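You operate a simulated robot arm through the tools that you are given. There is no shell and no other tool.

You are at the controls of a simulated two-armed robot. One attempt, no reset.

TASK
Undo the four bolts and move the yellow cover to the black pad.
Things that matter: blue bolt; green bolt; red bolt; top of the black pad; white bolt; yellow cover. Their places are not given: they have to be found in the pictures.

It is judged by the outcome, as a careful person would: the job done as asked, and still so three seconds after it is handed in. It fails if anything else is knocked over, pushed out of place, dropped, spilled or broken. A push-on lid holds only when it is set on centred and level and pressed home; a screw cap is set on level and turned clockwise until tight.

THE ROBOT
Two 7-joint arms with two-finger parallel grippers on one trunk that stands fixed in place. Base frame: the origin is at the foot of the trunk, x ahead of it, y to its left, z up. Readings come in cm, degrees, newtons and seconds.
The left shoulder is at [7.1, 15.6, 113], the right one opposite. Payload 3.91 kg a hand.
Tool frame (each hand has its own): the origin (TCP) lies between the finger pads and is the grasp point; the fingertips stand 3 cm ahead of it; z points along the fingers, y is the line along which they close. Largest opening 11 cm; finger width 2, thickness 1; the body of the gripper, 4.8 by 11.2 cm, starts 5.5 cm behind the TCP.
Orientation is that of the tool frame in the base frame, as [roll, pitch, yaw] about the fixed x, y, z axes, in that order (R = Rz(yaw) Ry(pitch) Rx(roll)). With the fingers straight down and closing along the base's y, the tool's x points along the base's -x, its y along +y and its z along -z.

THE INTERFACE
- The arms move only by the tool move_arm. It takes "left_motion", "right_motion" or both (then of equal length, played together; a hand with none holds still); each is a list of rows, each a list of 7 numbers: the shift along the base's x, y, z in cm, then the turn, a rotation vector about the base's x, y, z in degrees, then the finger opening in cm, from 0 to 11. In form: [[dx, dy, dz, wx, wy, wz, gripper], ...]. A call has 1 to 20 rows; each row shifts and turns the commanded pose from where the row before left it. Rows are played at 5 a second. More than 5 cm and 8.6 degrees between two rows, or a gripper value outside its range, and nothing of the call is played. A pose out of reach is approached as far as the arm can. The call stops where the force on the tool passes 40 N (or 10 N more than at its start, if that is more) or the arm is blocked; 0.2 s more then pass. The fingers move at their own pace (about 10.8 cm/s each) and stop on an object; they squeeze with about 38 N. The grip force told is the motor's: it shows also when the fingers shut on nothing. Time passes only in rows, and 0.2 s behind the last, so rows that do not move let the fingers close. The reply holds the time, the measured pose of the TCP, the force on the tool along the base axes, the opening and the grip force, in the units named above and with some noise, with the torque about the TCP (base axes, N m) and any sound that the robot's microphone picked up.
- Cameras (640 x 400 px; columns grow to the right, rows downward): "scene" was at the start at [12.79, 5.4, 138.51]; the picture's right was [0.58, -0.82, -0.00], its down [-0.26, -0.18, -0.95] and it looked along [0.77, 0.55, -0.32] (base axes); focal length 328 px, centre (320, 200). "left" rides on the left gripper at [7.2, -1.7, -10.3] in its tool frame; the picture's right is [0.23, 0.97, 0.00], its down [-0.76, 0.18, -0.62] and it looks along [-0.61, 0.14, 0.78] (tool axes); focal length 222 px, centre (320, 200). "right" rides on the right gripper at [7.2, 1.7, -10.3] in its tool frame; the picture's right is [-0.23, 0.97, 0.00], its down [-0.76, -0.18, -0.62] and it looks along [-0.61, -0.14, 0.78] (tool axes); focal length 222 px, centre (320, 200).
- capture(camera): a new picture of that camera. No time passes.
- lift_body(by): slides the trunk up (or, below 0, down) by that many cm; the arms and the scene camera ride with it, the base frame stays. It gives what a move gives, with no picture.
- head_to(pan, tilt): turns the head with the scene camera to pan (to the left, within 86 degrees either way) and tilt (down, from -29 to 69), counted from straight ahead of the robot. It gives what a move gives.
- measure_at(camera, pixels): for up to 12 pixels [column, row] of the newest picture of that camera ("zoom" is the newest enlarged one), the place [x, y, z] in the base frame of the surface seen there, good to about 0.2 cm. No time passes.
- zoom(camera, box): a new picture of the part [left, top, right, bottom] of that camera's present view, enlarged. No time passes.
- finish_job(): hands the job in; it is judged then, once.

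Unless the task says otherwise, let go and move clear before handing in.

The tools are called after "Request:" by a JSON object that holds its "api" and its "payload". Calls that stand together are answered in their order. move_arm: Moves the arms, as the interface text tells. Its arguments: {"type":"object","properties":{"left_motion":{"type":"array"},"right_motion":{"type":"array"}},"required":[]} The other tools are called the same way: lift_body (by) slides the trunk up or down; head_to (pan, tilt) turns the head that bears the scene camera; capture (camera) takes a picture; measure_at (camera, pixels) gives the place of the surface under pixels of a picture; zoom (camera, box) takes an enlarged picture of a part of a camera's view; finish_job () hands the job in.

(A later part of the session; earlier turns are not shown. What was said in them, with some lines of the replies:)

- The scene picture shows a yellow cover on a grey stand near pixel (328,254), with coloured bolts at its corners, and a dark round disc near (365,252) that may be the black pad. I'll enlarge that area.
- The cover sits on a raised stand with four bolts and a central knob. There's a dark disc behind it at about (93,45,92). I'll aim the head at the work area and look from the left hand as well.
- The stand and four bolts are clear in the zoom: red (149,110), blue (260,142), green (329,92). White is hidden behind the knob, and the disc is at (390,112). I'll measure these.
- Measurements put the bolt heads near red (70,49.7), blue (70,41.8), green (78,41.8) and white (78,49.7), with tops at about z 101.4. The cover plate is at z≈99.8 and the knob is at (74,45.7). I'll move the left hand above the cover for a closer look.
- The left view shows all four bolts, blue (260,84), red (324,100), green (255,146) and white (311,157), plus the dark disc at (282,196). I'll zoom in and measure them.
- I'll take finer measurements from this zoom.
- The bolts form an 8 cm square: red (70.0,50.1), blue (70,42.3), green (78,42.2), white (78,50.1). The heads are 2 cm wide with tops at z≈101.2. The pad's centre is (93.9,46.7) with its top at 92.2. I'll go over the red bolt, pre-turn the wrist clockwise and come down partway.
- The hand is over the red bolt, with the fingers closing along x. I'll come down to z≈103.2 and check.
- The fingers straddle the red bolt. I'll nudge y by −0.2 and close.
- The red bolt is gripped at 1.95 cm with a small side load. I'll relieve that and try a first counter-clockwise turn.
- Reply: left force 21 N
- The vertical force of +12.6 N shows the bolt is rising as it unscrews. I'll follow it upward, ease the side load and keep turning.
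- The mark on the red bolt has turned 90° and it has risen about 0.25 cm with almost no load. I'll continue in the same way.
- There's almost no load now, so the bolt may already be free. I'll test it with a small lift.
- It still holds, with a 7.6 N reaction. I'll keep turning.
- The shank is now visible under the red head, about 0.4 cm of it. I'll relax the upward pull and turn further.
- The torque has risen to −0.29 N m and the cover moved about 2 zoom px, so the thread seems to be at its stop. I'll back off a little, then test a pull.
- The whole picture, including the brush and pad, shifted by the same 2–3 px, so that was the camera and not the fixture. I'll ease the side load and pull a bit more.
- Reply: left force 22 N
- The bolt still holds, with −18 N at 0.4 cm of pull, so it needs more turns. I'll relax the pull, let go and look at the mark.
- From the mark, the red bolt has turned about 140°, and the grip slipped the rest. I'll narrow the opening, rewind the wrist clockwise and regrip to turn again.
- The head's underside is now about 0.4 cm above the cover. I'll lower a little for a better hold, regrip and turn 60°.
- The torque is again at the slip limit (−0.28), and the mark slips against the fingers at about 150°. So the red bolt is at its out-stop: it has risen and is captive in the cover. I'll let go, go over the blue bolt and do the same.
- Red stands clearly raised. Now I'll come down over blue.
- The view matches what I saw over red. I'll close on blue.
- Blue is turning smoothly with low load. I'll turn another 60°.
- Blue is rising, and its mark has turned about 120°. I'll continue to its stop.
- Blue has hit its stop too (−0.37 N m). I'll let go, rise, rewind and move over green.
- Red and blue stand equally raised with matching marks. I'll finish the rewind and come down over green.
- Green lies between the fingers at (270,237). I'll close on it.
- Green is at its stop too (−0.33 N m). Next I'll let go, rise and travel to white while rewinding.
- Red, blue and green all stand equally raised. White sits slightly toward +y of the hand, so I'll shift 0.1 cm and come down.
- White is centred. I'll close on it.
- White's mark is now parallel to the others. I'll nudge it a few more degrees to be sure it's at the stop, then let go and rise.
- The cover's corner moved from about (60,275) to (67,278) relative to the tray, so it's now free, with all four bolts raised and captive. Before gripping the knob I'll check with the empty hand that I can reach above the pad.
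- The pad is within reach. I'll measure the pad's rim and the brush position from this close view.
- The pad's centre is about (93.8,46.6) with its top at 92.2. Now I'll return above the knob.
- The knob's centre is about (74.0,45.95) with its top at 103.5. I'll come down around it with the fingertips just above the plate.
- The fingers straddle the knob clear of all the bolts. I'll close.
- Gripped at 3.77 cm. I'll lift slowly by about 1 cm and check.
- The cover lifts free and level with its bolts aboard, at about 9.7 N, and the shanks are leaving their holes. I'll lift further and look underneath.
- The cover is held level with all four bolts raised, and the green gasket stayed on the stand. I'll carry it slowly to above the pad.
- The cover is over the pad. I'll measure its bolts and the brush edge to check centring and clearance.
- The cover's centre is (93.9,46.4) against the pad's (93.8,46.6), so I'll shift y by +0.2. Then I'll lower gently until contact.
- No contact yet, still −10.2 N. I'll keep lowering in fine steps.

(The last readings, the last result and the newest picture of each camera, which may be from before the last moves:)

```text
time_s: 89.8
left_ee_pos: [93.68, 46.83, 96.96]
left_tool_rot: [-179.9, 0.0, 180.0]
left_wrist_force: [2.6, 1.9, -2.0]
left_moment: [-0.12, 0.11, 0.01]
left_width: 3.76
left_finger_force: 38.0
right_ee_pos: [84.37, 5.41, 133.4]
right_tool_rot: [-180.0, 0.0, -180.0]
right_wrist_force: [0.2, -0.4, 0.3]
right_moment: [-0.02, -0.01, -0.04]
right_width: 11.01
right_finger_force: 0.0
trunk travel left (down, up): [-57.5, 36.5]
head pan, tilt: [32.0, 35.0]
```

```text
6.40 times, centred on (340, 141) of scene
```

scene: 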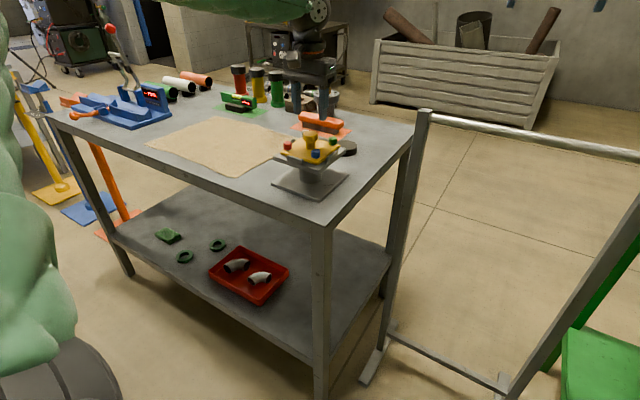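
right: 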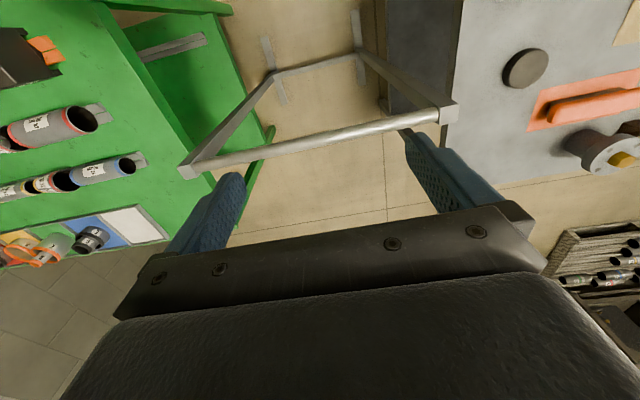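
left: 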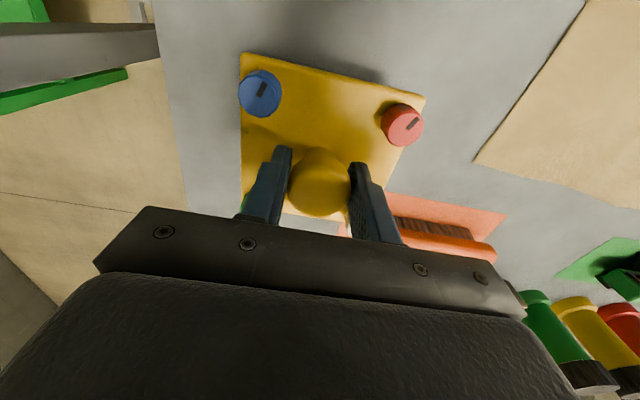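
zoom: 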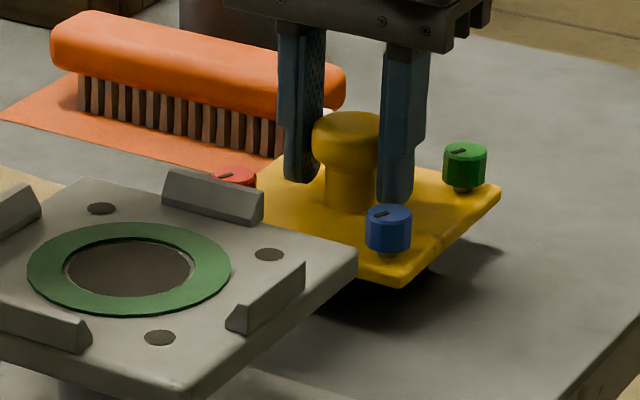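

Contact: the weight has gone from −9.7 to −2 N. I'll check the centring from the hand camera before letting go.

Request:
{"api": "move_arm", "payload": {"left_motion": [[0, 0, -0.03, 0, 0, 0, 2], [0, 0, 0, 0, 0, 0, 2]]}}

Request:
{"api": "capture", "payload": {"camera": "left"}}

Request:
{"api": "measure_at", "payload": {"camera": "left", "pixels": [[260, 92], [404, 127], [244, 58], [422, 100]]}}

Request:
{"api": "measure_at", "payload": {"camera": "zoom", "pixels": [[389, 212], [465, 151], [345, 118]]}}

```text
time_s: 90.4
left_ee_pos: [93.57, 46.73, 97.03]
left_tool_rot: [-179.9, 0.1, 179.9]
left_wrist_force: [12.3, 10.3, 8.4]
left_moment: [0.24, 0.04, -0.18]
left_width: 3.74
left_finger_force: 37.8
right_ee_pos: [84.42, 5.4, 133.4]
right_tool_rot: [-180.0, 0.0, 180.0]
right_wrist_force: [-0.2, -0.5, -0.5]
right_moment: [-0.02, 0.0, 0.0]
right_width: 11.01
right_finger_force: 0.0
trunk travel left (down, up): [-57.5, 36.5]
head pan, tilt: [32.0, 35.0]
```

```text
taken
```

left: 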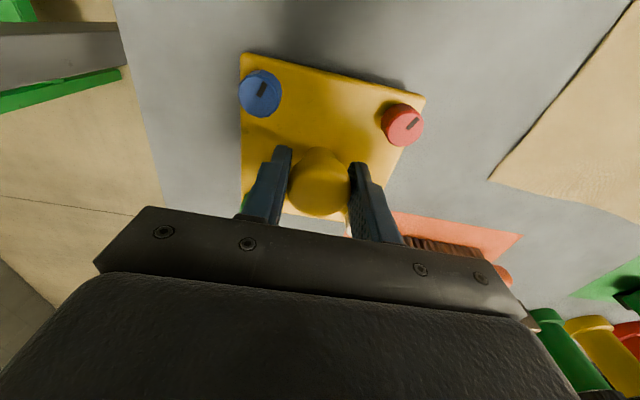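

```text
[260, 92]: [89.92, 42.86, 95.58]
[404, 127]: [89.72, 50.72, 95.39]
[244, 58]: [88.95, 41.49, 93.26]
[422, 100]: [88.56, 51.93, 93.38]
```

```text
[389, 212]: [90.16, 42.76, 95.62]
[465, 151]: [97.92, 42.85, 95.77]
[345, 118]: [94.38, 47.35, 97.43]
```

The cover is centred within about 0.2 cm of the pad's middle and level. I'll relieve the slight preload and open the fingers.

Request:
{"api": "move_arm", "payload": {"left_motion": [[0.08, 0.07, 0.05, 0, 0, 0, 2], [0, 0, 0, 0, 0, 0, 2]]}}

Request:
{"api": "move_arm", "payload": {"left_motion": [[0, 0, 0, 0, 0, 0, 4.2], [0, 0, 0, 0, 0, 0, 5], [0, 0, 0, 0, 0, 0, 6], [0, 0, 0, 0, 0, 0, 6]]}}

Request:
{"api": "zoom", "payload": {"camera": "scene", "box": [290, 110, 390, 172]}}

Request:
{"api": "capture", "payload": {"camera": "left"}}

```text
time_s: 91.0
left_ee_pos: [93.65, 46.75, 96.97]
left_tool_rot: [180.0, -0.1, -180.0]
left_wrist_force: [6.3, 5.6, 8.1]
left_moment: [0.09, -0.3, 0.07]
left_width: 3.77
left_finger_force: 38.2
right_ee_pos: [84.31, 5.22, 133.29]
right_tool_rot: [-179.9, 0.1, -180.0]
right_wrist_force: [-0.2, -0.2, 0.2]
right_moment: [-0.03, -0.04, -0.01]
right_width: 10.99
right_finger_force: 0.1
trunk travel left (down, up): [-57.5, 36.5]
head pan, tilt: [32.0, 35.0]
```

```text
time_s: 92.0
left_ee_pos: [93.66, 46.84, 96.97]
left_tool_rot: [180.0, 0.0, 180.0]
left_wrist_force: [-0.9, -1.1, -0.2]
left_moment: [0.0, -0.02, -0.01]
left_width: 6.0
left_finger_force: 0.0
right_ee_pos: [84.48, 5.37, 133.4]
right_tool_rot: [179.9, -0.1, 180.0]
right_wrist_force: [-0.8, 0.1, -0.1]
right_moment: [0.0, 0.05, 0.01]
right_width: 11.0
right_finger_force: 0.1
trunk travel left (down, up): [-57.5, 36.5]
head pan, tilt: [32.0, 35.0]
```

```text
6.40 times, centred on (340, 141) of scene
```

zoom: 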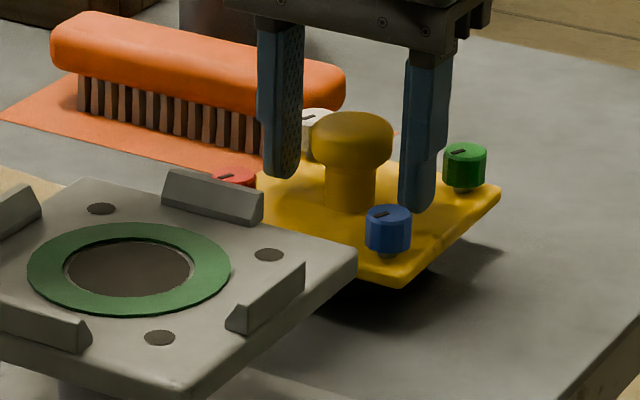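

```text
taken
```

left: 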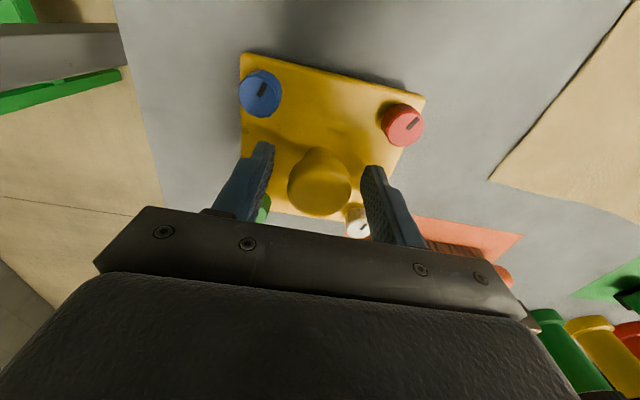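

The cover rests level on the pad and the fingers are clear of the knob. I'll raise the hand straight up and withdraw.

Request:
{"api": "move_arm", "payload": {"left_motion": [[0, 0, 1, 0, 0, 0, 6], [0, 0, 2, 0, 0, 0, 6], [0, 0, 4, 0, 0, 0, 6], [0, 0, 4, 0, 0, 0, 6], [0, 0, 4, 0, 0, 0, 6], [0, 0, 4, 0, 0, 0, 6], [0, 0, 4, 0, 0, 0, 6], [-4, 0, 0, 0, 0, 0, 6], [-4, 0, 0, 0, 0, 0, 6], [-4, 0, 0, 0, 0, 0, 6], [-4, 0, 0, 0, 0, 0, 6], [0, 0, 0, 0, 0, 0, 6]]}}

Request:
{"api": "capture", "payload": {"camera": "scene"}}

Request:
{"api": "zoom", "payload": {"camera": "scene", "box": [270, 100, 390, 180]}}

Request:
{"api": "capture", "payload": {"camera": "left"}}

```text
time_s: 94.6
left_ee_pos: [77.89, 46.71, 120.05]
left_tool_rot: [179.9, -0.1, 180.0]
left_wrist_force: [0.6, 0.4, -0.9]
left_moment: [0.01, 0.03, 0.01]
left_width: 6.01
left_finger_force: 0.0
right_ee_pos: [84.6, 5.21, 133.14]
right_tool_rot: [-180.0, -0.1, 180.0]
right_wrist_force: [0.0, -0.2, -0.4]
right_moment: [0.0, 0.03, 0.04]
right_width: 11.0
right_finger_force: 0.0
trunk travel left (down, up): [-57.5, 36.5]
head pan, tilt: [32.0, 35.0]
```

```text
taken
```

scene: 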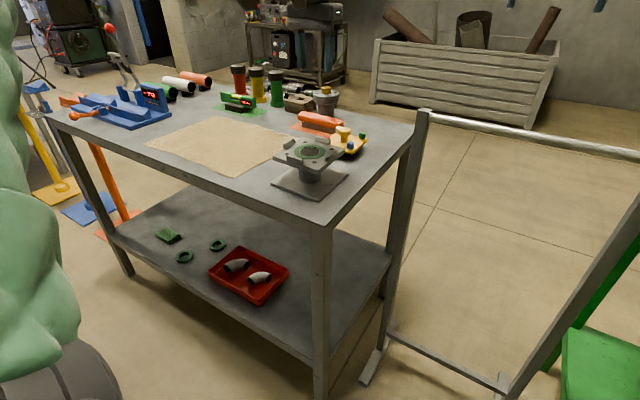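

```text
5.00 times, centred on (330, 140) of scene
```

zoom: 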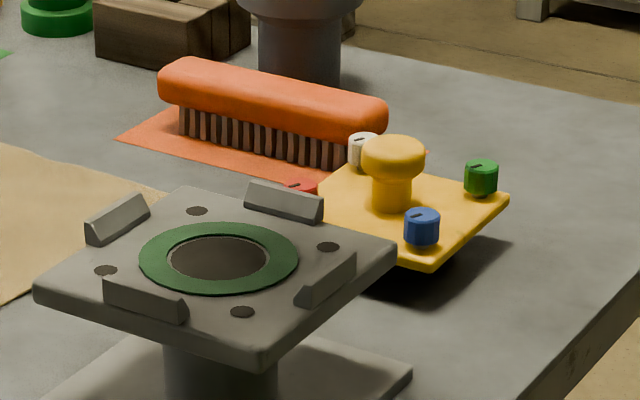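

```text
taken
```

left: 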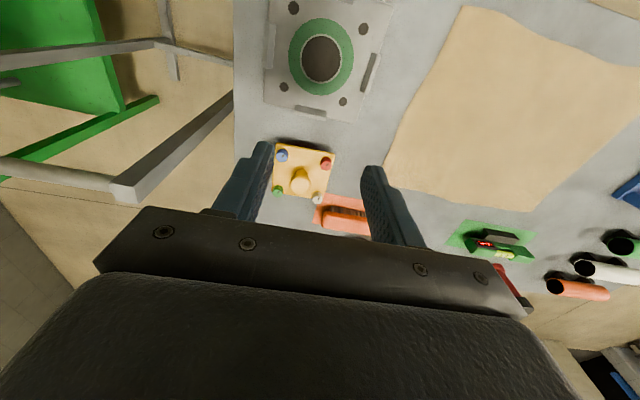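

The cover sits on the pad with all four bolts on it. I'll check its level, the clearance to the brush and the stand's position.

Request:
{"api": "measure_at", "payload": {"camera": "zoom", "pixels": [[425, 260], [500, 200], [330, 180], [345, 215], [420, 190], [340, 165], [385, 105], [350, 250], [440, 215], [362, 140], [480, 168], [422, 216]]}}

Request:
{"api": "zoom", "payload": {"camera": "left", "box": [250, 0, 390, 240]}}

Request:
{"api": "measure_at", "payload": {"camera": "left", "pixels": [[281, 156], [325, 163], [278, 190], [317, 197], [300, 182], [325, 207], [312, 110], [368, 72], [318, 4], [269, 40]]}}

```text
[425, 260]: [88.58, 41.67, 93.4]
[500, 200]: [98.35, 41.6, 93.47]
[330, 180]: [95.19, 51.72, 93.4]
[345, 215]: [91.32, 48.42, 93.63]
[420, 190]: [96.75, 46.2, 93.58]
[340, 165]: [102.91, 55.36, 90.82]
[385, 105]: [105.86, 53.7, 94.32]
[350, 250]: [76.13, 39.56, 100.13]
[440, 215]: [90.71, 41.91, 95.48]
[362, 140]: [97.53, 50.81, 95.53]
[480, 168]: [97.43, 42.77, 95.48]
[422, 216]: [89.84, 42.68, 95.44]
```

```text
1.67 times, centred on (320, 120) of left
```

zoom: 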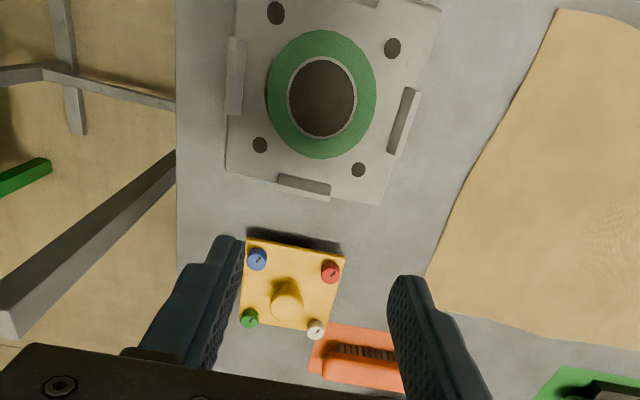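

```text
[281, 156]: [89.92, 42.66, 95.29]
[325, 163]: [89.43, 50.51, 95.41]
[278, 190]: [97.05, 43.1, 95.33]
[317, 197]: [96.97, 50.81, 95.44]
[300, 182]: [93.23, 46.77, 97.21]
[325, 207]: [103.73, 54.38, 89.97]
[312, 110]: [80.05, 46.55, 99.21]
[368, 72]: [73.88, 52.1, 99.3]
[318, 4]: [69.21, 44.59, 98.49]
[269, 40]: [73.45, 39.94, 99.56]
```

All four bolt tops read z≈95.4, so the cover is level, and its centre at (93.8,46.8) matches the pad's. The stand and brush haven't moved, and the hand is clear. I'm handing the job in.

Request:
{"api": "finish_job", "payload": {}}

```text
The job is handed in.
```

The yellow cover is off its stand and resting level on the black pad, and all four bolts are undone. I've handed the job in, but I haven't been told how it was judged.

- **Bolts:** I turned each one counter-clockwise until it stopped, about 150°. They stay attached to the cover, so they moved with it, standing about half a centimetre proud. None was removed separately.
- **Cover:** it is centred within about 0.2 cm of the pad's middle. The bolt tops all measure within about 0.2 cm of each other in height, so it sits flat.
- **Surroundings:** the stand measures where it was at the start. The green gasket stayed on it, and the brush beside the pad was not touched. The left hand has let go and is well clear.
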